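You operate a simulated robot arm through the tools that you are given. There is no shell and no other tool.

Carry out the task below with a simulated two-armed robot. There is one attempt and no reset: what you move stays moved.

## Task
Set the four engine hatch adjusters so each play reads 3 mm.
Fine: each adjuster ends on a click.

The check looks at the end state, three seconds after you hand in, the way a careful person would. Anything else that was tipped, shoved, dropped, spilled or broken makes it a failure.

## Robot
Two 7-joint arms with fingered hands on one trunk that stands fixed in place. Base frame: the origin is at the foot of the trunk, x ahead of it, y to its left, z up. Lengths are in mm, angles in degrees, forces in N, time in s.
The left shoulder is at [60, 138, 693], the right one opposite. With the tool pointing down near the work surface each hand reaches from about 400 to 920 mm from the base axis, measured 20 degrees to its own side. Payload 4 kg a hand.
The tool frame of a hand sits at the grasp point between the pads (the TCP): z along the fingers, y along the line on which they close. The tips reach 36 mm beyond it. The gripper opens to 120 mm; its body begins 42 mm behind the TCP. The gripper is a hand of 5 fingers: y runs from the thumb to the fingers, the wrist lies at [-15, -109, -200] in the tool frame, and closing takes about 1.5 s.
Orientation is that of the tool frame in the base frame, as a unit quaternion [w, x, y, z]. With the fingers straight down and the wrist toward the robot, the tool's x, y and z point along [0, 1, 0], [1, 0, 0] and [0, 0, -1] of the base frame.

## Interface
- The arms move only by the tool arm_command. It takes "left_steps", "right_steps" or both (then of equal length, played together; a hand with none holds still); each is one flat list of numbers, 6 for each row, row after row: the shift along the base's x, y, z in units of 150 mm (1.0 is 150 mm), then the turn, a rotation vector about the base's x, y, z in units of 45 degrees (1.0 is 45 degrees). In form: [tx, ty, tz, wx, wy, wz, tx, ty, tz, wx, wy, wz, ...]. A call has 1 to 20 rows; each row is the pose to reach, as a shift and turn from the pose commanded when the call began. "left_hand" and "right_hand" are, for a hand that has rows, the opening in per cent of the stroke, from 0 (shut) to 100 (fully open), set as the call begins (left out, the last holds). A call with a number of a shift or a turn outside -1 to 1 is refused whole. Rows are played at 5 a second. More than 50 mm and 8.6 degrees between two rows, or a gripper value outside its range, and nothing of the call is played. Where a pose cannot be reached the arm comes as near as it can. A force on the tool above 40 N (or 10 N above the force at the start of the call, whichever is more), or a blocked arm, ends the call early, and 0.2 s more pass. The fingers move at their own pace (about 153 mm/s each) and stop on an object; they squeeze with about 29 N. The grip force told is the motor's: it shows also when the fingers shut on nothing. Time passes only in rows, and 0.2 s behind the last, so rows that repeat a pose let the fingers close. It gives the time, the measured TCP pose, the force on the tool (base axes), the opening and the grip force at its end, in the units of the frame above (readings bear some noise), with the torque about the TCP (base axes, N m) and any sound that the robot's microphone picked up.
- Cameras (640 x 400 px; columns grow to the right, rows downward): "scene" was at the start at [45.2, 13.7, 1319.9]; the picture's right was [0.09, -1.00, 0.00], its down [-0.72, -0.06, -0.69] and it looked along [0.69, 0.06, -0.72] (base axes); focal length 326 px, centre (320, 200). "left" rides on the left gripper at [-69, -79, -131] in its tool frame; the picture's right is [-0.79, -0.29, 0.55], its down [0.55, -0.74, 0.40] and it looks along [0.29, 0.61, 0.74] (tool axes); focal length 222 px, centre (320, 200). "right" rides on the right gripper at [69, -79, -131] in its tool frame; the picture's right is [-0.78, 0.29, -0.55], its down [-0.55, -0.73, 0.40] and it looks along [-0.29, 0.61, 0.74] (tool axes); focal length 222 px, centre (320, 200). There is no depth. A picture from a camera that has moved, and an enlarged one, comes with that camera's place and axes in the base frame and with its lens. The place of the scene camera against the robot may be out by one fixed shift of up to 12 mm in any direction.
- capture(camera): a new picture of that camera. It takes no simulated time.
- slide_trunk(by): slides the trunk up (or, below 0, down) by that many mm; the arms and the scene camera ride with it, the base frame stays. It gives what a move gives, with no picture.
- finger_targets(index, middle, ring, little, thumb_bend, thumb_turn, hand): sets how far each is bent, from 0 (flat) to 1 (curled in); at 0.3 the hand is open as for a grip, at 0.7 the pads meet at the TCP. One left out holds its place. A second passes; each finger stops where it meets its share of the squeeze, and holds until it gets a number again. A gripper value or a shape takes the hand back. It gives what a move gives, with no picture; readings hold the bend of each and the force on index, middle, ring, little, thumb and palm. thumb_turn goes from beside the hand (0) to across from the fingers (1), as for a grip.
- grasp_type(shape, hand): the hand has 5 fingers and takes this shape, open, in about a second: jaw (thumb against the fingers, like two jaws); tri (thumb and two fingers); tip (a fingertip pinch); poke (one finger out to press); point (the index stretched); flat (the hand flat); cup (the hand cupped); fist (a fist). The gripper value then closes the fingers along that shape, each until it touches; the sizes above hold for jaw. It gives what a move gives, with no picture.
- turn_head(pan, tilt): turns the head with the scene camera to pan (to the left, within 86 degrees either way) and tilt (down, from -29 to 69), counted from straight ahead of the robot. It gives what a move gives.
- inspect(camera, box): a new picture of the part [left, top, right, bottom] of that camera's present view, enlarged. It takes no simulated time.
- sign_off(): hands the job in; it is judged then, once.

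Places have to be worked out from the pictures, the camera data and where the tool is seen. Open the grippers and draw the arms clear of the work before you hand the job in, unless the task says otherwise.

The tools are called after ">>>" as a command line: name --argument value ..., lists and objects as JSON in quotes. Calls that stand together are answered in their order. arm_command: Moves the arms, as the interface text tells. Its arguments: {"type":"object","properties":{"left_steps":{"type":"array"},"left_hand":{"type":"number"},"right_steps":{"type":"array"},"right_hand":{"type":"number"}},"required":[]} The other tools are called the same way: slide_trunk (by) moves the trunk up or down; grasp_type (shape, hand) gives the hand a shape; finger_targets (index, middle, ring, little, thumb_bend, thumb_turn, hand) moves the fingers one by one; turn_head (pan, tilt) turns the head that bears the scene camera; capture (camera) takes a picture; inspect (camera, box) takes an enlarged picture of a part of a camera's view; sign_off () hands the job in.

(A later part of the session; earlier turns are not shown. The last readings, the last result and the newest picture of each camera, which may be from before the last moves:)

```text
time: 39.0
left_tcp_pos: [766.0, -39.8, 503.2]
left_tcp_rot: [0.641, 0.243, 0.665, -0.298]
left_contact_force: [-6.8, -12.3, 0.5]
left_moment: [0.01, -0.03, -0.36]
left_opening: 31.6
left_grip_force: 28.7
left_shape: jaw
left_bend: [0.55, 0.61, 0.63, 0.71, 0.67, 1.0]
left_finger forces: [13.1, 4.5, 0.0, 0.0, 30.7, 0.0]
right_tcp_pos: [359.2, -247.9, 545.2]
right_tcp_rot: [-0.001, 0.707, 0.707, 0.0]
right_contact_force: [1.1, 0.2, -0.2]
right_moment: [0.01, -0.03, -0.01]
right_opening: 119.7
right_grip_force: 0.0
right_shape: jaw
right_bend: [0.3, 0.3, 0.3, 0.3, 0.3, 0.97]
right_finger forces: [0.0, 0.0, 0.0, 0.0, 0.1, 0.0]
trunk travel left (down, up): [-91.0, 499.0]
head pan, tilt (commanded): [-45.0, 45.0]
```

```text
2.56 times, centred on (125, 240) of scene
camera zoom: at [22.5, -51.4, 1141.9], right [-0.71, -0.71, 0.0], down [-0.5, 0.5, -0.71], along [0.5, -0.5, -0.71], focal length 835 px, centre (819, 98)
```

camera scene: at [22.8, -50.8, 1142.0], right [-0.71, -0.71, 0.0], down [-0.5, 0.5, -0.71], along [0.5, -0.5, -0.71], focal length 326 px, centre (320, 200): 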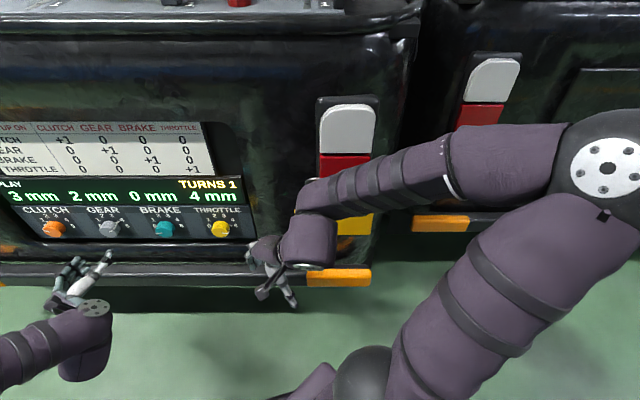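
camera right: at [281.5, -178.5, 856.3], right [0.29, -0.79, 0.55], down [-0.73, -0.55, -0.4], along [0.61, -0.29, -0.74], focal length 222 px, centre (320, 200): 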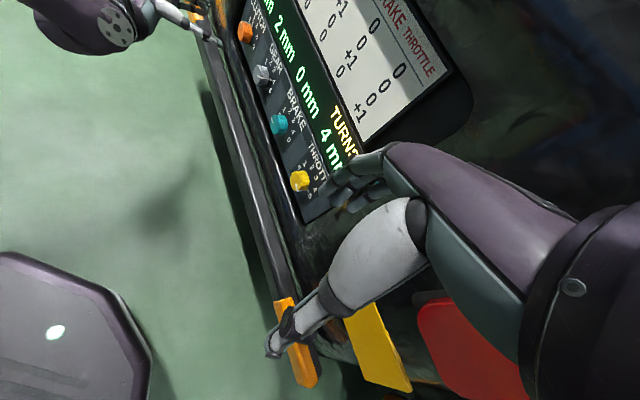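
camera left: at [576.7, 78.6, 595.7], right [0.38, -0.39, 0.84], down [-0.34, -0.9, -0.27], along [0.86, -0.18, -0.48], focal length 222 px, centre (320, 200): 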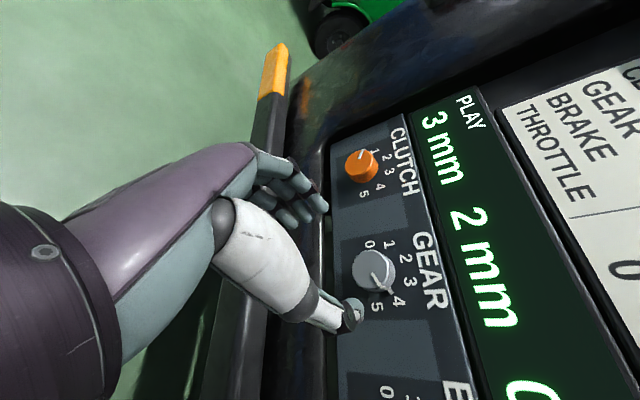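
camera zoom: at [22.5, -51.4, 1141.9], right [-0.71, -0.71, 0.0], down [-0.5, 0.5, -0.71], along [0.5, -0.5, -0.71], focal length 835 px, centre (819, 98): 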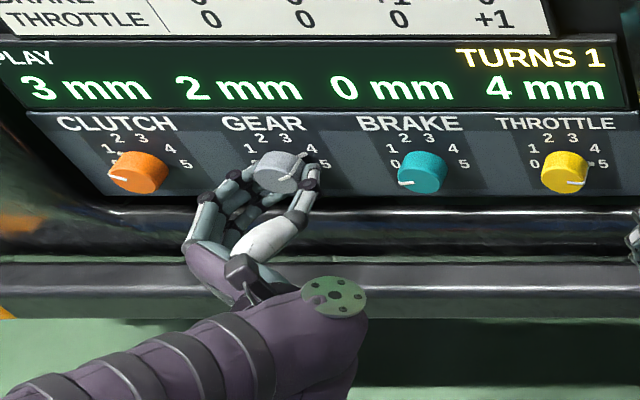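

The grip is firm, with the thumb side carrying about 13 N too much. I shift 2.5 mm toward the thumb side to balance it and turn +40° clockwise for one click up.

>>> arm_command --left_steps '[-0.012, -0.012, 0, 0, 0, 0, -0.012, -0.012, 0, 0.105, -0.105, 0, -0.012, -0.012, 0, 0.21, -0.21, 0, -0.012, -0.012, 0, 0.314, -0.314, 0, -0.012, -0.012, 0, 0.419, -0.419, 0, -0.012, -0.012, 0, 0.524, -0.524, 0, -0.012, -0.012, 0, 0.6285, -0.6285, 0, -0.012, -0.012, 0, 0.6285, -0.6285, 0]'

>>> capture --camera "left"

>>> inspect --camera "scene" --box '[0, 170, 250, 310]'

```text
time: 40.8
left_tcp_pos: [764.4, -39.0, 502.0]
left_tcp_rot: [0.705, 0.455, 0.541, -0.059]
left_contact_force: [10.8, -6.0, 3.8]
left_moment: [-0.19, -0.1, 0.22]
left_opening: 29.6
left_grip_force: 28.6
left_shape: jaw
left_bend: [0.52, 0.59, 0.63, 0.71, 0.68, 1.0]
left_finger forces: [19.2, 7.4, 0.1, 0.1, 22.8, 0.0]
right_tcp_pos: [360.8, -247.7, 544.2]
right_tcp_rot: [-0.001, 0.707, 0.707, 0.0]
right_contact_force: [0.5, 0.4, -0.4]
right_moment: [-0.06, -0.02, 0.0]
right_opening: 119.7
right_grip_force: 0.0
right_shape: jaw
right_bend: [0.3, 0.3, 0.3, 0.3, 0.3, 0.97]
right_finger forces: [0.0, 0.0, 0.1, 0.0, 0.0, 0.1]
trunk travel left (down, up): [-91.0, 499.0]
head pan, tilt (commanded): [-45.0, 45.0]
```

```text
taken
camera left: at [598.1, -20.3, 513.1], right [-0.1, -0.88, 0.47], down [0.08, -0.48, -0.87], along [0.99, -0.05, 0.12], focal length 222 px, centre (320, 200)
```

left: 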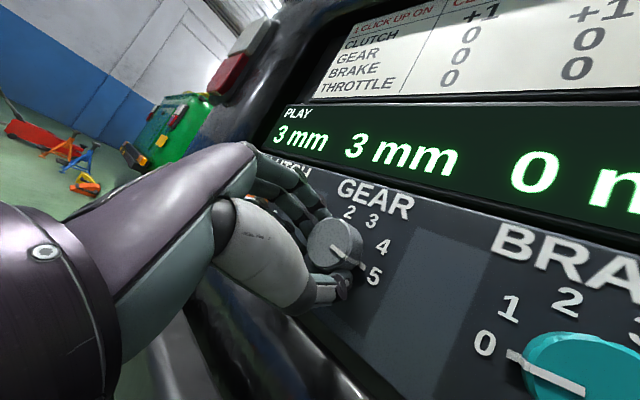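

```text
2.56 times, centred on (125, 240) of scene
camera zoom: at [23.0, -51.0, 1142.0], right [-0.71, -0.71, 0.0], down [-0.5, 0.5, -0.71], along [0.5, -0.5, -0.71], focal length 835 px, centre (819, 98)
```

zoom: 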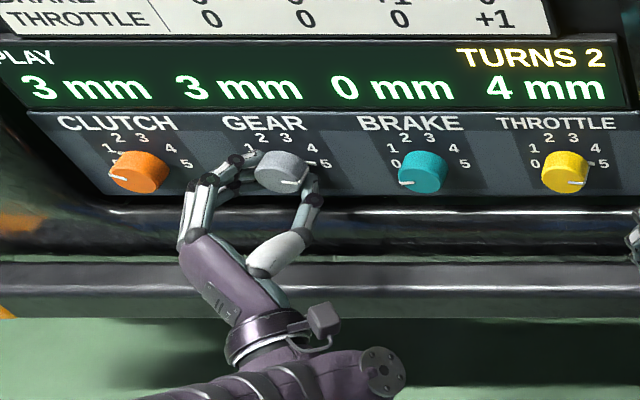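

The gear now reads 3 mm. I release in small steps as before.

>>> arm_command --left_steps '[0, 0, 0, 0, 0, 0, 0, 0, 0, 0, 0, 0, 0, 0, 0, 0, 0, 0]' --left_hand 27

>>> arm_command --left_steps '[0, 0, 0, 0, 0, 0, 0, 0, 0, 0, 0, 0, 0, 0, 0, 0, 0, 0]' --left_hand 33

>>> inspect --camera "scene" --box '[0, 170, 250, 310]'

```text
time: 41.6
left_tcp_pos: [763.4, -39.2, 500.4]
left_tcp_rot: [0.704, 0.455, 0.542, -0.061]
left_contact_force: [1.4, 0.1, 2.1]
left_moment: [-0.06, -0.05, 0.02]
left_opening: 33.6
left_grip_force: 0.1
left_shape: jaw
left_bend: [0.51, 0.56, 0.55, 0.71, 0.68, 1.0]
left_finger forces: [3.2, 0.0, 0.0, 0.0, 0.7, 0.1]
right_tcp_pos: [359.6, -247.5, 544.7]
right_tcp_rot: [0.0, 0.707, 0.707, 0.0]
right_contact_force: [-0.4, 0.0, 0.0]
right_moment: [-0.01, 0.02, 0.0]
right_opening: 119.6
right_grip_force: 0.0
right_shape: jaw
right_bend: [0.3, 0.3, 0.3, 0.3, 0.3, 0.97]
right_finger forces: [0.0, 0.1, 0.1, 0.0, 0.0, 0.1]
trunk travel left (down, up): [-91.0, 499.0]
head pan, tilt (commanded): [-45.0, 45.0]
```

```text
time: 42.4
left_tcp_pos: [765.4, -39.9, 500.9]
left_tcp_rot: [0.705, 0.456, 0.54, -0.061]
left_contact_force: [0.1, 0.0, 0.8]
left_moment: [-0.03, 0.0, 0.03]
left_opening: 39.8
left_grip_force: 0.0
left_shape: jaw
left_bend: [0.49, 0.53, 0.52, 0.71, 0.67, 1.0]
left_finger forces: [1.2, 0.1, 0.0, 0.0, 0.0, 0.0]
right_tcp_pos: [360.2, -248.9, 544.0]
right_tcp_rot: [0.0, 0.707, 0.707, 0.0]
right_contact_force: [0.1, 0.0, 0.9]
right_moment: [-0.02, -0.03, -0.02]
right_opening: 119.9
right_grip_force: 0.2
right_shape: jaw
right_bend: [0.3, 0.3, 0.3, 0.3, 0.3, 0.97]
right_finger forces: [0.0, 0.0, 0.0, 0.1, 0.1, 0.1]
trunk travel left (down, up): [-91.0, 499.0]
head pan, tilt (commanded): [-45.0, 45.0]
```

```text
2.56 times, centred on (125, 240) of scene
camera zoom: at [22.8, -50.8, 1142.0], right [-0.71, -0.71, 0.0], down [-0.5, 0.5, -0.71], along [0.5, -0.5, -0.71], focal length 835 px, centre (819, 98)
```

zoom: 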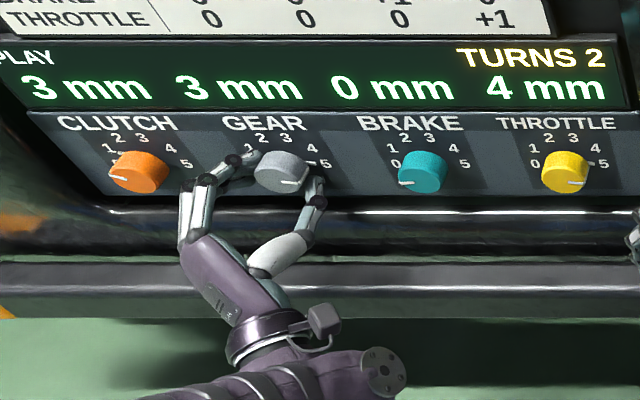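

The gear still reads 3 mm with the fingers nearly free. I open to 65%, back out along the axis, and check the gear pointer.

>>> arm_command --left_steps '[0, 0, 0, 0, 0, 0, 0, 0, 0, 0, 0, 0, 0, 0, 0, 0, 0, 0, 0, 0, 0, 0, 0, 0, 0, 0, 0, 0, 0, 0]' --left_hand 65

>>> arm_command --left_steps '[-0.1, 0.1, 0, 0, 0, 0, -0.2, 0.2, 0, 0, 0, 0, -0.3, 0.3, 0, 0, 0, 0, -0.4, 0.4, 0, 0, 0, 0]'

>>> inspect --camera "scene" --box '[30, 205, 130, 255]'

>>> capture --camera "scene"

```text
time: 43.6
left_tcp_pos: [764.2, -40.0, 501.7]
left_tcp_rot: [0.705, 0.455, 0.541, -0.061]
left_contact_force: [0.1, -0.2, 0.0]
left_moment: [0.0, 0.01, -0.01]
left_opening: 77.7
left_grip_force: 0.1
left_shape: jaw
left_bend: [0.36, 0.4, 0.38, 0.62, 0.44, 1.0]
left_finger forces: [0.0, 0.0, 0.0, 0.0, 0.0, 0.1]
right_tcp_pos: [360.0, -246.8, 543.7]
right_tcp_rot: [0.0, 0.707, 0.707, 0.0]
right_contact_force: [0.2, 0.2, 0.2]
right_moment: [-0.02, 0.0, 0.03]
right_opening: 119.7
right_grip_force: 0.1
right_shape: jaw
right_bend: [0.3, 0.3, 0.3, 0.3, 0.3, 0.97]
right_finger forces: [0.0, 0.0, 0.0, 0.0, 0.0, 0.0]
trunk travel left (down, up): [-91.0, 499.0]
head pan, tilt (commanded): [-45.0, 45.0]
```

```text
time: 44.6
left_tcp_pos: [701.8, 19.4, 501.5]
left_tcp_rot: [0.705, 0.455, 0.541, -0.061]
left_contact_force: [-0.7, 0.1, 0.1]
left_moment: [0.01, 0.01, -0.02]
left_opening: 77.7
left_grip_force: 0.1
left_shape: jaw
left_bend: [0.36, 0.4, 0.38, 0.62, 0.44, 1.0]
left_finger forces: [0.0, 0.0, 0.1, 0.0, 0.1, 0.0]
right_tcp_pos: [360.4, -247.9, 544.1]
right_tcp_rot: [0.0, 0.707, 0.707, 0.001]
right_contact_force: [-0.1, 0.0, -0.1]
right_moment: [0.01, 0.0, -0.01]
right_opening: 120.2
right_grip_force: 0.0
right_shape: jaw
right_bend: [0.3, 0.3, 0.3, 0.3, 0.3, 0.97]
right_finger forces: [0.0, 0.0, 0.0, 0.0, 0.0, 0.0]
trunk travel left (down, up): [-91.0, 499.0]
head pan, tilt (commanded): [-45.0, 45.0]
```

```text
6.40 times, centred on (80, 230) of scene
camera zoom: at [22.9, -51.0, 1142.0], right [-0.71, -0.71, 0.0], down [-0.5, 0.5, -0.71], along [0.5, -0.5, -0.71], focal length 2086 px, centre (1856, 8)
```

zoom: 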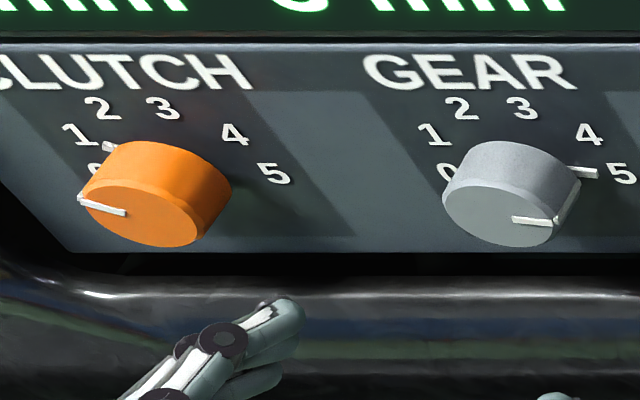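

```text
taken
camera scene: at [22.9, -51.0, 1142.0], right [-0.71, -0.71, 0.0], down [-0.5, 0.5, -0.71], along [0.5, -0.5, -0.71], focal length 326 px, centre (320, 200)
```

scene: 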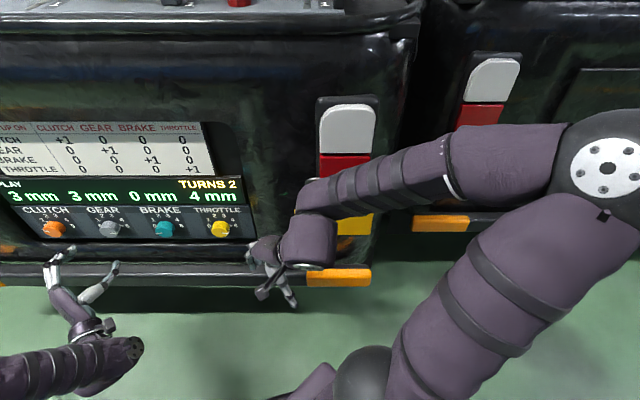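

The gear pointer sits at about 98–100°, squarely on stop 5. Next is the brake, which needs three clicks up. I slide 141 mm along the row, well out from the panel, and roll back to −20°.

>>> arm_command --left_steps '[-0.09, -0.09, 0, -0.123, 0.123, 0, -0.19, -0.19, 0, -0.247, 0.247, 0, -0.285, -0.285, 0, -0.37, 0.37, 0, -0.38, -0.38, 0, -0.494, 0.494, 0, -0.475, -0.475, 0, -0.617, 0.617, 0, -0.57, -0.57, 0, -0.741, 0.741, 0, -0.662, -0.662, 0.002, -0.864, 0.864, 0, -0.662, -0.662, 0.002, -0.864, 0.864, 0]'

>>> capture --camera "left"

>>> capture --camera "scene"

```text
time: 46.4
left_tcp_pos: [605.6, -81.1, 503.3]
left_tcp_rot: [0.595, 0.154, 0.691, -0.38]
left_contact_force: [-0.4, 0.1, -0.3]
left_moment: [0.04, 0.0, 0.02]
left_opening: 77.7
left_grip_force: 0.1
left_shape: jaw
left_bend: [0.36, 0.4, 0.38, 0.62, 0.44, 1.0]
left_finger forces: [0.0, 0.0, 0.1, 0.1, 0.1, 0.0]
right_tcp_pos: [359.5, -247.8, 545.6]
right_tcp_rot: [0.0, 0.707, 0.707, 0.0]
right_contact_force: [-0.8, 0.0, -0.9]
right_moment: [-0.04, 0.0, -0.01]
right_opening: 120.0
right_grip_force: 0.1
right_shape: jaw
right_bend: [0.3, 0.3, 0.3, 0.3, 0.3, 0.97]
right_finger forces: [0.1, 0.1, 0.1, 0.0, 0.1, 0.1]
trunk travel left (down, up): [-91.0, 499.0]
head pan, tilt (commanded): [-45.0, 45.0]
```

```text
taken
camera left: at [476.9, -23.7, 595.1], right [0.38, -0.39, 0.84], down [-0.34, -0.9, -0.27], along [0.86, -0.18, -0.48], focal length 222 px, centre (320, 200)
```

left: 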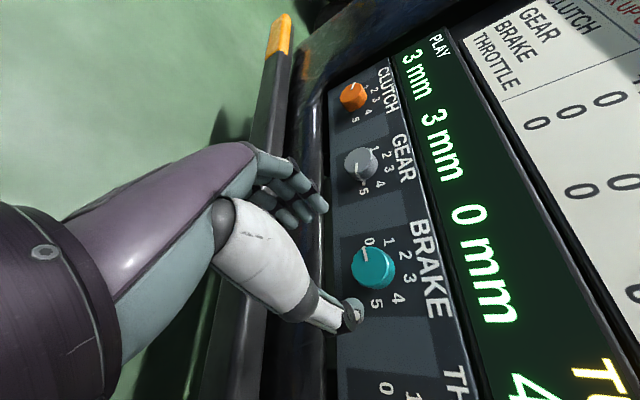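

```text
taken
camera scene: at [22.8, -50.8, 1142.0], right [-0.71, -0.71, 0.0], down [-0.5, 0.5, -0.71], along [0.5, -0.5, -0.71], focal length 326 px, centre (320, 200)
```

scene: 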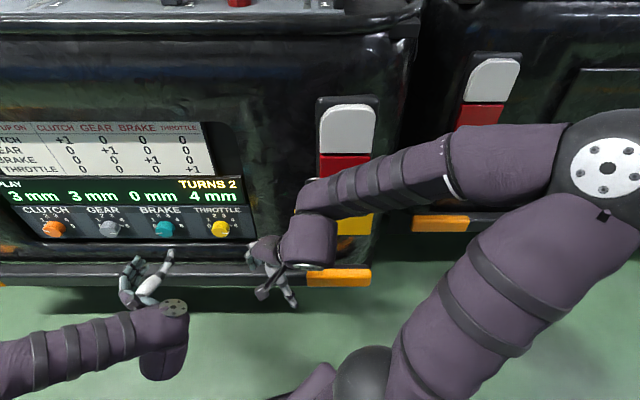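

The brake knob sits at the same reference spot in the hand camera. I go straight in to grip depth and verify.

>>> arm_command --left_steps '[0.1, -0.1, 0, 0, 0, 0, 0.2, -0.2, 0, 0, 0, 0, 0.3, -0.3, 0, 0, 0, 0, 0.4, -0.4, 0, 0, 0, 0, 0.4, -0.4, 0, 0, 0, 0]'

>>> inspect --camera "left" --box '[260, 180, 400, 350]'

>>> inspect --camera "scene" --box '[60, 170, 310, 310]'

```text
time: 47.6
left_tcp_pos: [663.7, -141.0, 502.1]
left_tcp_rot: [0.597, 0.153, 0.691, -0.378]
left_contact_force: [-0.3, 0.0, 0.5]
left_moment: [-0.01, -0.03, -0.01]
left_opening: 77.8
left_grip_force: 0.1
left_shape: jaw
left_bend: [0.36, 0.4, 0.38, 0.62, 0.44, 1.0]
left_finger forces: [0.1, 0.1, 0.0, 0.1, 0.1, 0.1]
right_tcp_pos: [360.5, -248.7, 544.1]
right_tcp_rot: [-0.001, 0.707, 0.707, 0.001]
right_contact_force: [0.3, -0.5, 0.7]
right_moment: [0.03, 0.01, 0.0]
right_opening: 119.8
right_grip_force: 0.0
right_shape: jaw
right_bend: [0.3, 0.3, 0.3, 0.3, 0.3, 0.97]
right_finger forces: [0.0, 0.1, 0.0, 0.1, 0.0, 0.0]
trunk travel left (down, up): [-91.0, 499.0]
head pan, tilt (commanded): [-45.0, 45.0]
```

```text
2.35 times, centred on (330, 265) of left
camera zoom: at [537.0, -83.1, 595.1], right [0.38, -0.39, 0.84], down [-0.34, -0.9, -0.27], along [0.86, -0.18, -0.48], focal length 523 px, centre (296, 47)
```

zoom: 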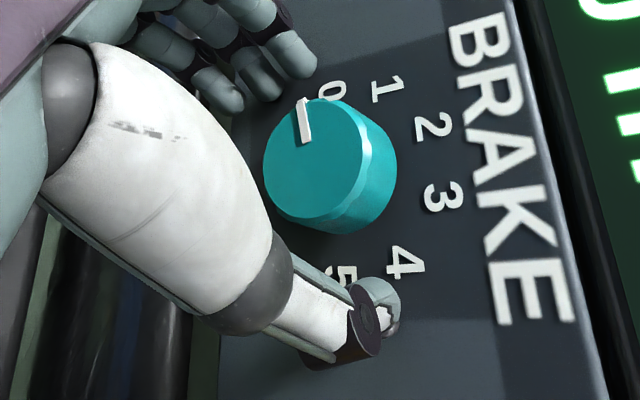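

```text
2.56 times, centred on (185, 240) of scene
camera zoom: at [22.8, -50.9, 1142.0], right [-0.71, -0.71, 0.0], down [-0.5, 0.5, -0.71], along [0.5, -0.5, -0.71], focal length 835 px, centre (666, 98)
```

zoom: 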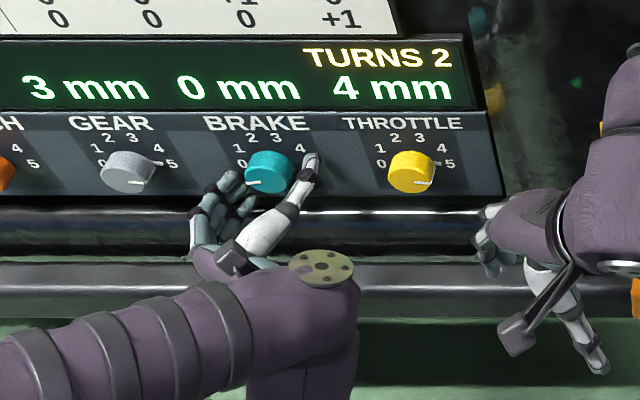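

The brake knob lies about 4 mm further toward the clutch side than assumed, so the pitch is nearer 140 mm. I trim by that amount and close to 15%.

>>> arm_command --left_steps '[0.016, 0.016, 0.004, 0, 0, 0, 0.016, 0.016, 0.004, 0, 0, 0]'

>>> arm_command --left_steps '[0, 0, 0, 0, 0, 0, 0, 0, 0, 0, 0, 0, 0, 0, 0, 0, 0, 0, 0, 0, 0, 0, 0, 0, 0, 0, 0, 0, 0, 0, 0, 0, 0, 0, 0, 0, 0, 0, 0, 0, 0, 0, 0, 0, 0, 0, 0, 0]' --left_hand 15

>>> inspect --camera "left" --box '[240, 140, 440, 350]'

>>> inspect --camera "scene" --box '[0, 170, 250, 310]'

```text
time: 48.2
left_tcp_pos: [667.8, -137.2, 504.0]
left_tcp_rot: [0.597, 0.154, 0.69, -0.379]
left_contact_force: [-0.4, 0.1, -0.4]
left_moment: [-0.03, 0.02, 0.03]
left_opening: 77.9
left_grip_force: 0.0
left_shape: jaw
left_bend: [0.36, 0.4, 0.38, 0.62, 0.44, 1.0]
left_finger forces: [0.0, 0.0, 0.0, 0.1, 0.0, 0.0]
right_tcp_pos: [359.3, -247.9, 544.9]
right_tcp_rot: [0.0, 0.707, 0.707, 0.0]
right_contact_force: [0.0, -0.4, -0.4]
right_moment: [0.02, 0.0, 0.0]
right_opening: 120.0
right_grip_force: 0.0
right_shape: jaw
right_bend: [0.3, 0.3, 0.3, 0.3, 0.3, 0.97]
right_finger forces: [0.0, 0.1, 0.0, 0.1, 0.1, 0.0]
trunk travel left (down, up): [-91.0, 499.0]
head pan, tilt (commanded): [-45.0, 45.0]
```

```text
time: 50.0
left_tcp_pos: [666.1, -138.1, 504.1]
left_tcp_rot: [0.596, 0.154, 0.69, -0.38]
left_contact_force: [-7.2, -14.8, 5.4]
left_moment: [-0.13, -0.1, -0.46]
left_opening: 33.1
left_grip_force: 29.2
left_shape: jaw
left_bend: [0.56, 0.6, 0.62, 0.71, 0.66, 1.0]
left_finger forces: [12.1, 4.2, 0.0, 0.1, 32.5, 0.0]
right_tcp_pos: [359.2, -248.9, 545.1]
right_tcp_rot: [-0.001, 0.706, 0.708, 0.0]
right_contact_force: [0.3, 0.1, 0.2]
right_moment: [0.01, 0.02, 0.02]
right_opening: 119.8
right_grip_force: 0.0
right_shape: jaw
right_bend: [0.3, 0.3, 0.3, 0.3, 0.3, 0.97]
right_finger forces: [0.1, 0.0, 0.0, 0.0, 0.0, 0.0]
trunk travel left (down, up): [-91.0, 499.0]
head pan, tilt (commanded): [-45.0, 45.0]
```

```text
1.90 times, centred on (340, 245) of left
camera zoom: at [538.2, -80.9, 596.1], right [0.38, -0.39, 0.84], down [-0.34, -0.9, -0.27], along [0.86, -0.18, -0.48], focal length 423 px, centre (282, 114)
```

zoom: 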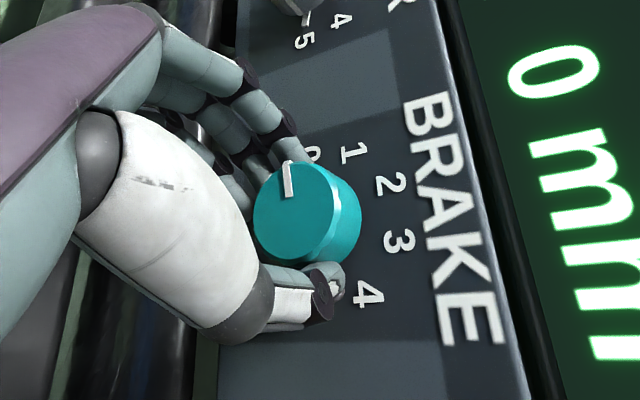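

```text
2.56 times, centred on (125, 240) of scene
camera zoom: at [22.2, -51.4, 1142.0], right [-0.71, -0.71, 0.0], down [-0.5, 0.5, -0.71], along [0.5, -0.5, -0.71], focal length 835 px, centre (819, 98)
```

zoom: 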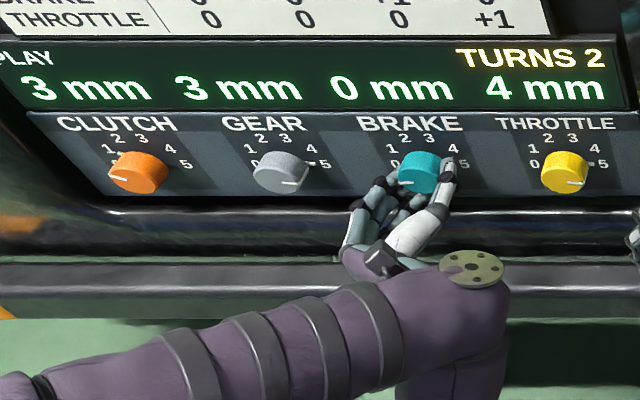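

Thumb-side load is 16 N too high, so I shift 3 mm toward the thumb and turn +40° for the first brake click.

>>> arm_command --left_steps '[-0.013, -0.013, 0.006, 0, 0, 0, -0.013, -0.013, 0.006, 0.105, -0.105, 0, -0.013, -0.013, 0.006, 0.21, -0.21, 0, -0.013, -0.013, 0.006, 0.314, -0.314, 0, -0.013, -0.013, 0.006, 0.419, -0.419, 0, -0.013, -0.013, 0.006, 0.524, -0.524, 0, -0.013, -0.013, 0.006, 0.6285, -0.6285, 0, -0.013, -0.013, 0.006, 0.6285, -0.6285, 0]'

>>> inspect --camera "left" --box '[240, 140, 440, 350]'

>>> inspect --camera "scene" --box '[0, 170, 250, 310]'

```text
time: 51.8
left_tcp_pos: [664.9, -139.3, 504.7]
left_tcp_rot: [0.691, 0.38, 0.596, -0.151]
left_contact_force: [1.9, -5.0, 4.6]
left_moment: [-0.11, -0.09, 0.01]
left_opening: 32.1
left_grip_force: 28.8
left_shape: jaw
left_bend: [0.54, 0.59, 0.62, 0.71, 0.67, 1.0]
left_finger forces: [17.4, 5.9, 0.0, 0.1, 25.4, 0.1]
right_tcp_pos: [359.2, -247.1, 544.9]
right_tcp_rot: [-0.001, 0.707, 0.707, 0.001]
right_contact_force: [0.2, 0.4, -0.2]
right_moment: [-0.04, -0.01, 0.03]
right_opening: 119.9
right_grip_force: 0.1
right_shape: jaw
right_bend: [0.3, 0.3, 0.3, 0.3, 0.3, 0.97]
right_finger forces: [0.0, 0.0, 0.0, 0.1, 0.0, 0.0]
trunk travel left (down, up): [-91.0, 499.0]
head pan, tilt (commanded): [-45.0, 45.0]
```

```text
1.90 times, centred on (340, 245) of left
camera zoom: at [503.6, -115.3, 541.6], right [0.0, -0.77, 0.64], down [-0.07, -0.63, -0.77], along [1.0, -0.04, -0.06], focal length 423 px, centre (282, 114)
```

zoom: 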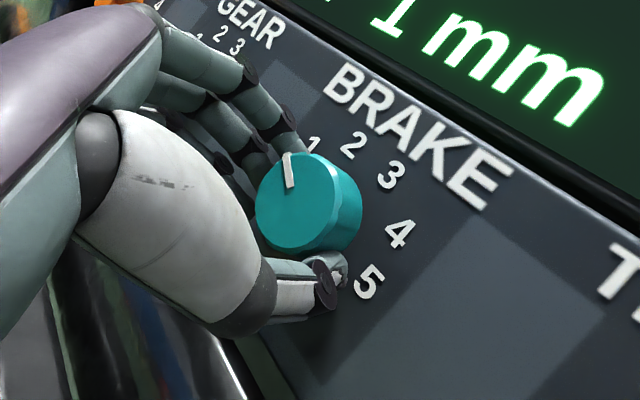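

```text
2.56 times, centred on (125, 240) of scene
camera zoom: at [22.6, -50.9, 1142.0], right [-0.71, -0.71, 0.0], down [-0.5, 0.5, -0.71], along [0.5, -0.5, -0.71], focal length 835 px, centre (819, 98)
```

zoom: 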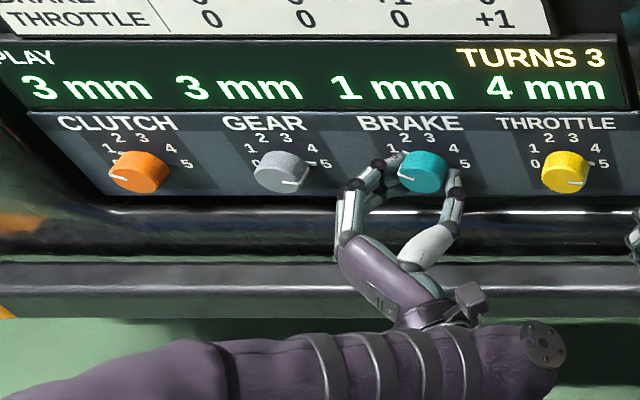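

The brake reads 1 mm with very low side load. I continue another +40° with the same grip.

>>> arm_command --left_steps '[0, 0, 0, 0.105, -0.105, 0, 0, 0, 0, 0.21, -0.21, 0, 0, 0, 0, 0.314, -0.314, 0, 0, 0, 0, 0.419, -0.419, 0, 0, 0, 0, 0.524, -0.524, 0, 0, 0, 0, 0.6285, -0.6285, 0, 0, 0, 0, 0.6285, -0.6285, 0]'

>>> inspect --camera "left" --box '[240, 140, 440, 350]'

>>> inspect --camera "scene" --box '[0, 170, 250, 310]'

```text
time: 53.4
left_tcp_pos: [666.3, -138.0, 504.1]
left_tcp_rot: [0.701, 0.561, 0.43, 0.094]
left_contact_force: [8.9, -5.2, 5.6]
left_moment: [-0.27, -0.19, 0.16]
left_opening: 31.0
left_grip_force: 29.2
left_shape: jaw
left_bend: [0.52, 0.58, 0.62, 0.71, 0.68, 1.0]
left_finger forces: [19.8, 8.8, 0.0, 0.0, 22.4, 0.0]
right_tcp_pos: [360.7, -247.7, 543.9]
right_tcp_rot: [0.0, 0.707, 0.707, 0.001]
right_contact_force: [0.3, 0.7, -0.2]
right_moment: [0.0, -0.02, -0.01]
right_opening: 120.0
right_grip_force: 0.1
right_shape: jaw
right_bend: [0.3, 0.3, 0.3, 0.3, 0.3, 0.97]
right_finger forces: [0.0, 0.1, 0.0, 0.0, 0.0, 0.1]
trunk travel left (down, up): [-91.0, 499.0]
head pan, tilt (commanded): [-45.0, 45.0]
```

```text
1.90 times, centred on (340, 245) of left
camera zoom: at [502.7, -115.3, 469.7], right [-0.2, -0.97, 0.14], down [0.36, -0.2, -0.91], along [0.91, -0.13, 0.39], focal length 423 px, centre (282, 114)
```

zoom: 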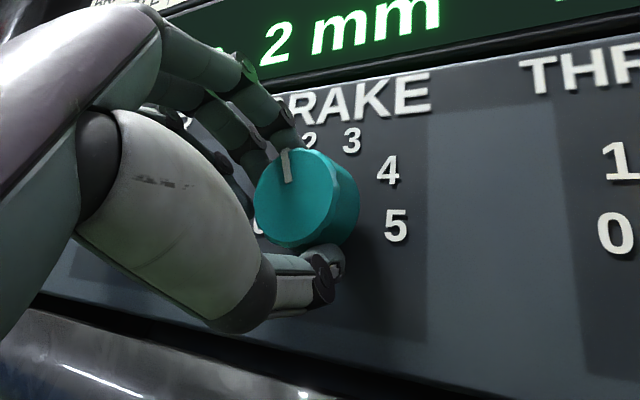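

```text
2.56 times, centred on (125, 240) of scene
camera zoom: at [22.9, -51.0, 1142.0], right [-0.71, -0.71, 0.0], down [-0.5, 0.5, -0.71], along [0.5, -0.5, -0.71], focal length 835 px, centre (819, 98)
```

zoom: 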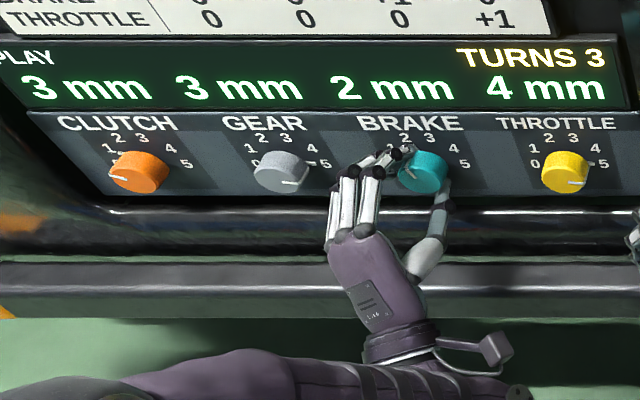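

The brake reads 2 mm. I ease off the grip in steps, then roll the open hand back around the knob for the last click.

>>> arm_command --left_steps '[0, 0, 0, 0, 0, 0, 0, 0, 0, 0, 0, 0, 0, 0, 0, 0, 0, 0]' --left_hand 28

>>> arm_command --left_steps '[0, 0, 0, 0, 0, 0, 0, 0, 0, 0, 0, 0, 0, 0, 0, 0, 0, 0]' --left_hand 36

>>> arm_command --left_steps '[0, 0, 0, 0, 0, 0, 0, 0, 0, 0, 0, 0, 0, 0, 0, 0, 0, 0, 0, 0, 0, 0, 0, 0, 0, 0, 0, 0, 0, 0]' --left_hand 65

>>> inspect --camera "scene" --box '[0, 170, 250, 310]'

```text
time: 54.2
left_tcp_pos: [664.2, -137.7, 504.1]
left_tcp_rot: [0.7, 0.561, 0.431, 0.093]
left_contact_force: [0.1, 0.1, 3.6]
left_moment: [-0.04, -0.03, 0.07]
left_opening: 35.0
left_grip_force: 0.0
left_shape: jaw
left_bend: [0.5, 0.55, 0.54, 0.71, 0.68, 1.0]
left_finger forces: [3.0, 1.0, 0.0, 0.0, 0.4, 0.1]
right_tcp_pos: [359.0, -248.4, 545.4]
right_tcp_rot: [-0.001, 0.707, 0.707, 0.0]
right_contact_force: [1.1, 0.8, 0.5]
right_moment: [0.01, 0.04, 0.0]
right_opening: 119.8
right_grip_force: 0.0
right_shape: jaw
right_bend: [0.3, 0.3, 0.3, 0.3, 0.3, 0.97]
right_finger forces: [0.0, 0.1, 0.1, 0.1, 0.0, 0.0]
trunk travel left (down, up): [-91.0, 499.0]
head pan, tilt (commanded): [-45.0, 45.0]
```

```text
time: 55.0
left_tcp_pos: [664.8, -138.6, 503.5]
left_tcp_rot: [0.701, 0.561, 0.43, 0.093]
left_contact_force: [0.0, -1.0, -0.9]
left_moment: [-0.03, 0.03, 0.02]
left_opening: 43.1
left_grip_force: 0.0
left_shape: jaw
left_bend: [0.48, 0.52, 0.5, 0.71, 0.66, 1.0]
left_finger forces: [0.5, 0.1, 0.0, 0.1, 0.0, 0.0]
right_tcp_pos: [359.7, -248.3, 543.4]
right_tcp_rot: [-0.001, 0.707, 0.708, 0.001]
right_contact_force: [0.3, -0.6, 0.4]
right_moment: [-0.02, 0.01, 0.01]
right_opening: 119.8
right_grip_force: 0.0
right_shape: jaw
right_bend: [0.3, 0.3, 0.3, 0.3, 0.3, 0.97]
right_finger forces: [0.0, 0.0, 0.0, 0.1, 0.0, 0.1]
trunk travel left (down, up): [-91.0, 499.0]
head pan, tilt (commanded): [-45.0, 45.0]
```

```text
time: 56.2
left_tcp_pos: [664.9, -136.9, 503.4]
left_tcp_rot: [0.701, 0.561, 0.43, 0.093]
left_contact_force: [1.0, -0.2, 0.6]
left_moment: [-0.03, 0.0, 0.02]
left_opening: 77.8
left_grip_force: 0.1
left_shape: jaw
left_bend: [0.36, 0.4, 0.38, 0.62, 0.44, 1.0]
left_finger forces: [0.0, 0.0, 0.1, 0.0, 0.0, 0.0]
right_tcp_pos: [360.4, -247.4, 545.0]
right_tcp_rot: [0.0, 0.707, 0.707, -0.001]
right_contact_force: [-0.7, -0.2, -0.6]
right_moment: [-0.03, 0.02, 0.01]
right_opening: 119.9
right_grip_force: 0.0
right_shape: jaw
right_bend: [0.3, 0.3, 0.3, 0.3, 0.3, 0.97]
right_finger forces: [0.0, 0.0, 0.0, 0.0, 0.0, 0.0]
trunk travel left (down, up): [-91.0, 499.0]
head pan, tilt (commanded): [-45.0, 45.0]
```

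```text
2.56 times, centred on (125, 240) of scene
camera zoom: at [22.8, -50.9, 1142.0], right [-0.71, -0.71, 0.0], down [-0.5, 0.5, -0.71], along [0.5, -0.5, -0.71], focal length 835 px, centre (819, 98)
```

zoom: 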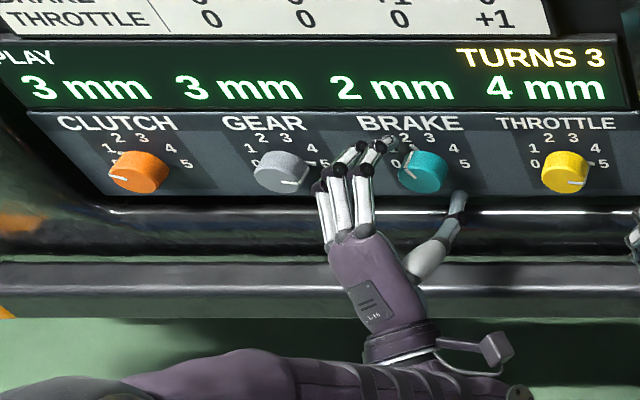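

The brake still reads 2 mm and the fingers are clear. I roll the open hand back −60° around the knob.

>>> arm_command --left_steps '[0, 0, 0, -0.118, 0.118, 0, 0, 0, 0, -0.236, 0.236, 0, 0, 0, 0, -0.354, 0.354, 0, 0, 0, 0, -0.471, 0.471, 0, 0, 0, 0, -0.589, 0.589, 0, 0, 0, 0, -0.707, 0.707, 0, 0, 0, 0, -0.825, 0.825, 0, 0, 0, 0, -0.943, 0.943, 0, 0, 0, 0, -0.943, 0.943, 0]'

>>> inspect --camera "left" --box '[240, 140, 440, 350]'

>>> inspect --camera "scene" --box '[0, 170, 250, 310]'

```text
time: 58.2
left_tcp_pos: [666.5, -138.5, 506.3]
left_tcp_rot: [0.653, 0.27, 0.655, -0.27]
left_contact_force: [-0.2, 0.0, -0.4]
left_moment: [-0.04, -0.02, 0.01]
left_opening: 77.7
left_grip_force: 0.1
left_shape: jaw
left_bend: [0.36, 0.4, 0.38, 0.62, 0.44, 1.0]
left_finger forces: [0.1, 0.0, 0.0, 0.0, 0.0, 0.0]
right_tcp_pos: [360.1, -248.2, 544.5]
right_tcp_rot: [0.001, 0.707, 0.707, 0.0]
right_contact_force: [-0.6, 0.0, 0.0]
right_moment: [-0.02, 0.01, -0.01]
right_opening: 119.9
right_grip_force: 0.0
right_shape: jaw
right_bend: [0.3, 0.3, 0.3, 0.3, 0.3, 0.97]
right_finger forces: [0.0, 0.1, 0.1, 0.0, 0.1, 0.0]
trunk travel left (down, up): [-91.0, 499.0]
head pan, tilt (commanded): [-45.0, 45.0]
```

```text
1.90 times, centred on (340, 245) of left
camera zoom: at [517.5, -101.9, 574.4], right [0.18, -0.59, 0.78], down [-0.24, -0.8, -0.55], along [0.95, -0.09, -0.29], focal length 423 px, centre (282, 114)
```

zoom: 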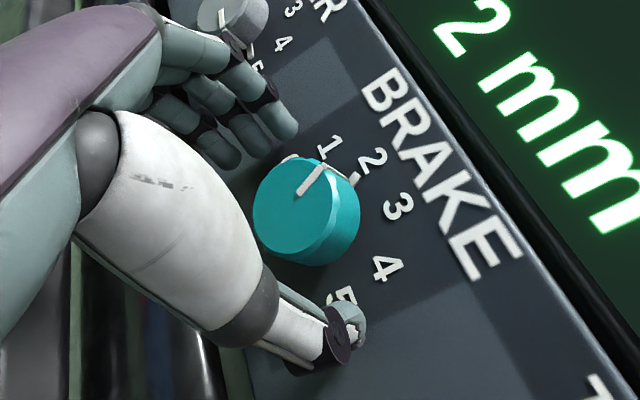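

```text
2.56 times, centred on (125, 240) of scene
camera zoom: at [22.8, -50.9, 1142.0], right [-0.71, -0.71, 0.0], down [-0.5, 0.5, -0.71], along [0.5, -0.5, -0.71], focal length 835 px, centre (819, 98)
```

zoom: 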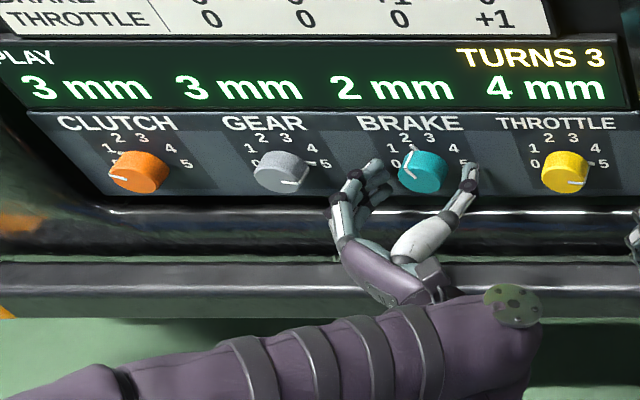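

The brake pointer is on 2 with the hand level. I close again to 15%.

>>> arm_command --left_steps '[0, 0, 0, 0, 0, 0, 0, 0, 0, 0, 0, 0, 0, 0, 0, 0, 0, 0, 0, 0, 0, 0, 0, 0, 0, 0, 0, 0, 0, 0, 0, 0, 0, 0, 0, 0, 0, 0, 0, 0, 0, 0, 0, 0, 0, 0, 0, 0]' --left_hand 15

>>> inspect --camera "left" --box '[240, 140, 440, 350]'

```text
time: 60.0
left_tcp_pos: [665.2, -139.5, 504.7]
left_tcp_rot: [0.653, 0.271, 0.654, -0.27]
left_contact_force: [-4.8, -5.5, -1.5]
left_moment: [0.04, -0.03, -0.23]
left_opening: 32.8
left_grip_force: 29.0
left_shape: jaw
left_bend: [0.53, 0.59, 0.62, 0.71, 0.67, 1.0]
left_finger forces: [13.6, 7.0, 0.1, 0.1, 28.1, 0.1]
right_tcp_pos: [360.1, -248.0, 544.9]
right_tcp_rot: [-0.001, 0.707, 0.707, 0.001]
right_contact_force: [-0.4, 0.6, 0.1]
right_moment: [-0.02, 0.05, 0.01]
right_opening: 119.7
right_grip_force: 0.1
right_shape: jaw
right_bend: [0.3, 0.3, 0.3, 0.3, 0.3, 0.97]
right_finger forces: [0.0, 0.0, 0.0, 0.1, 0.0, 0.1]
trunk travel left (down, up): [-91.0, 499.0]
head pan, tilt (commanded): [-45.0, 45.0]
```

```text
1.90 times, centred on (340, 245) of left
camera zoom: at [517.1, -102.6, 574.3], right [0.18, -0.59, 0.78], down [-0.24, -0.8, -0.55], along [0.95, -0.09, -0.29], focal length 423 px, centre (282, 114)
```

zoom: 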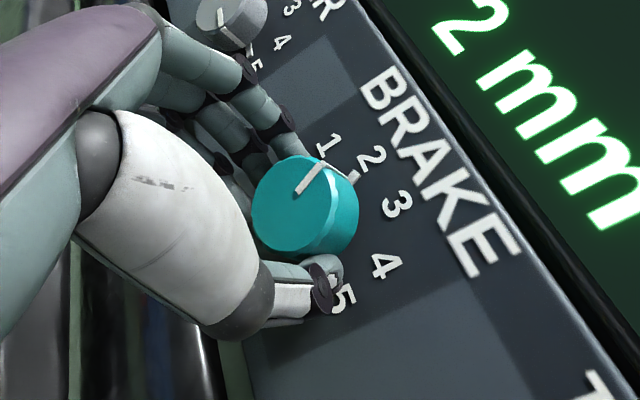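

The grip is good and the side load small. I turn +40° for the third brake click.

>>> arm_command --left_steps '[0, 0, 0, 0.105, -0.105, 0, 0, 0, 0, 0.21, -0.21, 0, 0, 0, 0, 0.314, -0.314, 0, 0, 0, 0, 0.419, -0.419, 0, 0, 0, 0, 0.524, -0.524, 0, 0, 0, 0, 0.6285, -0.6285, 0, 0, 0, 0, 0.6285, -0.6285, 0]'

>>> inspect --camera "left" --box '[240, 140, 440, 350]'

>>> inspect --camera "scene" --box '[0, 170, 250, 310]'

```text
time: 61.6
left_tcp_pos: [665.7, -137.3, 504.3]
left_tcp_rot: [0.707, 0.478, 0.521, -0.029]
left_contact_force: [4.0, -5.0, 1.7]
left_moment: [-0.02, -0.08, 0.05]
left_opening: 32.0
left_grip_force: 28.6
left_shape: jaw
left_bend: [0.52, 0.59, 0.62, 0.71, 0.68, 1.0]
left_finger forces: [17.1, 8.2, 0.0, 0.0, 24.1, 0.1]
right_tcp_pos: [359.5, -247.9, 545.0]
right_tcp_rot: [-0.001, 0.707, 0.707, 0.0]
right_contact_force: [-0.1, 1.1, -0.1]
right_moment: [-0.01, -0.02, -0.05]
right_opening: 119.8
right_grip_force: 0.1
right_shape: jaw
right_bend: [0.3, 0.3, 0.3, 0.3, 0.3, 0.97]
right_finger forces: [0.0, 0.0, 0.0, 0.1, 0.0, 0.1]
trunk travel left (down, up): [-91.0, 499.0]
head pan, tilt (commanded): [-45.0, 45.0]
```

```text
1.90 times, centred on (340, 245) of left
camera zoom: at [499.0, -120.0, 506.7], right [-0.13, -0.9, 0.41], down [0.14, -0.43, -0.89], along [0.98, -0.06, 0.18], focal length 423 px, centre (282, 114)
```

zoom: 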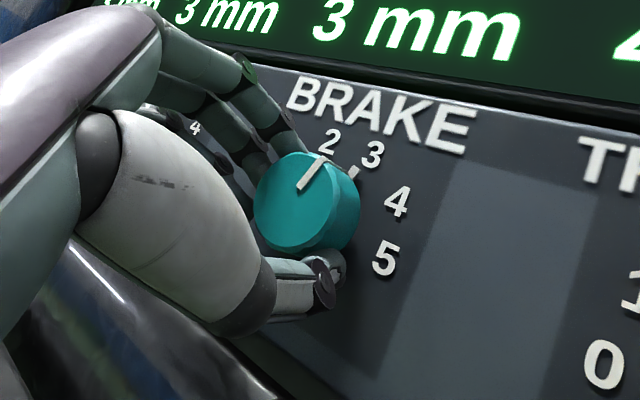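

```text
2.56 times, centred on (125, 240) of scene
camera zoom: at [22.9, -51.0, 1142.0], right [-0.71, -0.71, 0.0], down [-0.5, 0.5, -0.71], along [0.5, -0.5, -0.71], focal length 835 px, centre (819, 98)
```

zoom: 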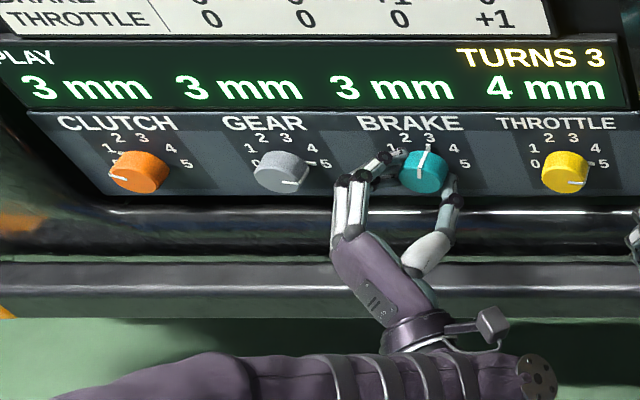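

The brake reads 3 mm. I release in the same small steps, then back out.

>>> arm_command --left_steps '[0, 0, 0, 0, 0, 0, 0, 0, 0, 0, 0, 0, 0, 0, 0, 0, 0, 0]' --left_hand 28

>>> arm_command --left_steps '[0, 0, 0, 0, 0, 0, 0, 0, 0, 0, 0, 0, 0, 0, 0, 0, 0, 0]' --left_hand 36

>>> arm_command --left_steps '[0, 0, 0, 0, 0, 0, 0, 0, 0, 0, 0, 0, 0, 0, 0, 0, 0, 0, 0, 0, 0, 0, 0, 0, 0, 0, 0, 0, 0, 0]' --left_hand 65

>>> arm_command --left_steps '[-0.1, 0.1, 0, 0, 0, 0, -0.2, 0.2, 0, 0, 0, 0, -0.3, 0.3, 0, 0, 0, 0, -0.4, 0.4, 0, 0, 0, 0]'

>>> inspect --camera "scene" --box '[0, 170, 250, 310]'

>>> inspect --camera "scene" --box '[140, 205, 240, 255]'

>>> capture --camera "scene"

```text
time: 62.4
left_tcp_pos: [664.0, -138.8, 504.1]
left_tcp_rot: [0.707, 0.478, 0.521, -0.03]
left_contact_force: [0.2, -1.9, 1.4]
left_moment: [0.02, -0.05, 0.0]
left_opening: 34.9
left_grip_force: 0.0
left_shape: jaw
left_bend: [0.51, 0.56, 0.54, 0.71, 0.67, 1.0]
left_finger forces: [2.5, 0.0, 0.0, 0.0, 1.3, 0.0]
right_tcp_pos: [359.7, -248.3, 544.6]
right_tcp_rot: [0.001, 0.707, 0.707, 0.0]
right_contact_force: [-0.1, -0.6, -0.4]
right_moment: [0.0, -0.01, -0.01]
right_opening: 120.0
right_grip_force: 0.0
right_shape: jaw
right_bend: [0.3, 0.3, 0.3, 0.3, 0.3, 0.97]
right_finger forces: [0.1, 0.0, 0.0, 0.1, 0.0, 0.0]
trunk travel left (down, up): [-91.0, 499.0]
head pan, tilt (commanded): [-45.0, 45.0]
```

```text
time: 63.2
left_tcp_pos: [665.2, -138.1, 503.7]
left_tcp_rot: [0.707, 0.478, 0.521, -0.03]
left_contact_force: [0.2, -0.6, 0.8]
left_moment: [-0.01, -0.01, -0.02]
left_opening: 42.9
left_grip_force: 0.0
left_shape: jaw
left_bend: [0.48, 0.52, 0.5, 0.71, 0.66, 1.0]
left_finger forces: [0.0, 0.1, 0.1, 0.1, 0.0, 0.1]
right_tcp_pos: [361.1, -248.9, 544.9]
right_tcp_rot: [-0.001, 0.707, 0.707, 0.001]
right_contact_force: [-0.2, 0.3, 0.5]
right_moment: [0.0, -0.04, 0.02]
right_opening: 119.8
right_grip_force: 0.1
right_shape: jaw
right_bend: [0.3, 0.3, 0.3, 0.3, 0.3, 0.97]
right_finger forces: [0.0, 0.0, 0.0, 0.1, 0.1, 0.1]
trunk travel left (down, up): [-91.0, 499.0]
head pan, tilt (commanded): [-45.0, 45.0]
```

```text
time: 64.4
left_tcp_pos: [665.1, -138.8, 503.5]
left_tcp_rot: [0.707, 0.478, 0.521, -0.031]
left_contact_force: [0.3, -0.3, 0.2]
left_moment: [-0.01, 0.0, 0.02]
left_opening: 77.7
left_grip_force: 0.1
left_shape: jaw
left_bend: [0.36, 0.4, 0.38, 0.62, 0.44, 1.0]
left_finger forces: [0.1, 0.1, 0.0, 0.1, 0.0, 0.0]
right_tcp_pos: [359.3, -248.2, 543.5]
right_tcp_rot: [0.0, 0.707, 0.707, 0.001]
right_contact_force: [0.4, -0.2, -0.1]
right_moment: [0.0, 0.04, 0.01]
right_opening: 119.8
right_grip_force: 0.0
right_shape: jaw
right_bend: [0.3, 0.3, 0.3, 0.3, 0.3, 0.97]
right_finger forces: [0.0, 0.0, 0.0, 0.0, 0.0, 0.0]
trunk travel left (down, up): [-91.0, 499.0]
head pan, tilt (commanded): [-45.0, 45.0]
```

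```text
time: 65.4
left_tcp_pos: [604.2, -78.9, 503.3]
left_tcp_rot: [0.706, 0.478, 0.521, -0.029]
left_contact_force: [-0.4, 0.6, -0.4]
left_moment: [0.01, -0.01, -0.02]
left_opening: 77.9
left_grip_force: 0.0
left_shape: jaw
left_bend: [0.36, 0.4, 0.38, 0.62, 0.44, 1.0]
left_finger forces: [0.0, 0.1, 0.1, 0.1, 0.1, 0.0]
right_tcp_pos: [360.3, -246.5, 545.0]
right_tcp_rot: [-0.001, 0.708, 0.707, 0.001]
right_contact_force: [-0.2, -0.5, -0.2]
right_moment: [0.0, -0.04, 0.02]
right_opening: 120.0
right_grip_force: 0.1
right_shape: jaw
right_bend: [0.3, 0.3, 0.3, 0.3, 0.3, 0.97]
right_finger forces: [0.0, 0.1, 0.0, 0.0, 0.1, 0.0]
trunk travel left (down, up): [-91.0, 499.0]
head pan, tilt (commanded): [-45.0, 45.0]
```

```text
2.56 times, centred on (125, 240) of scene
camera zoom: at [22.9, -50.9, 1142.0], right [-0.71, -0.71, 0.0], down [-0.5, 0.5, -0.71], along [0.5, -0.5, -0.71], focal length 835 px, centre (819, 98)
```

zoom: 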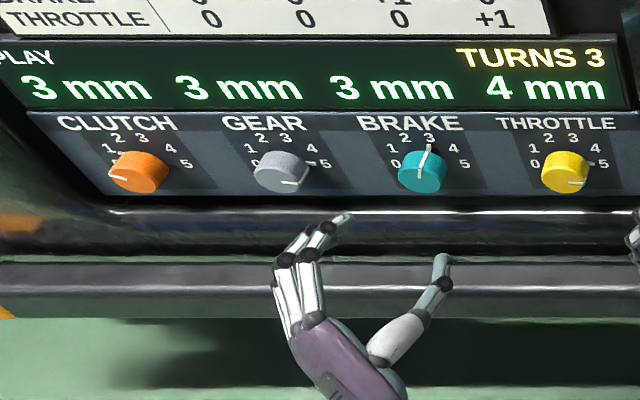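

```text
6.40 times, centred on (190, 230) of scene
camera zoom: at [22.9, -50.9, 1142.0], right [-0.71, -0.71, 0.0], down [-0.5, 0.5, -0.71], along [0.5, -0.5, -0.71], focal length 2086 px, centre (1152, 8)
```

zoom: 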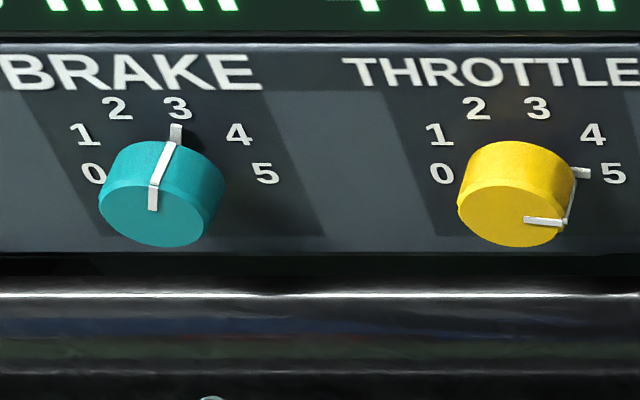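

```text
taken
camera scene: at [22.9, -50.9, 1142.0], right [-0.71, -0.71, 0.0], down [-0.5, 0.5, -0.71], along [0.5, -0.5, -0.71], focal length 326 px, centre (320, 200)
```

scene: 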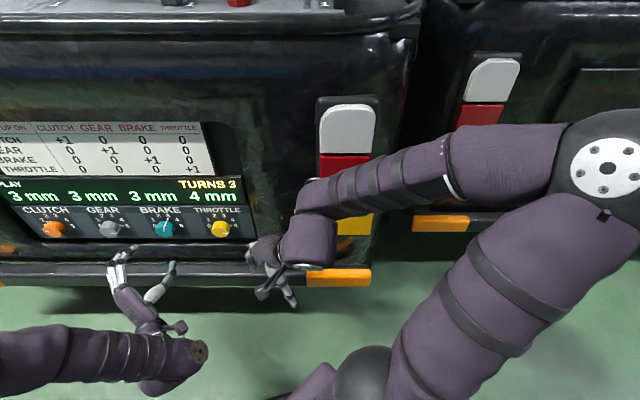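

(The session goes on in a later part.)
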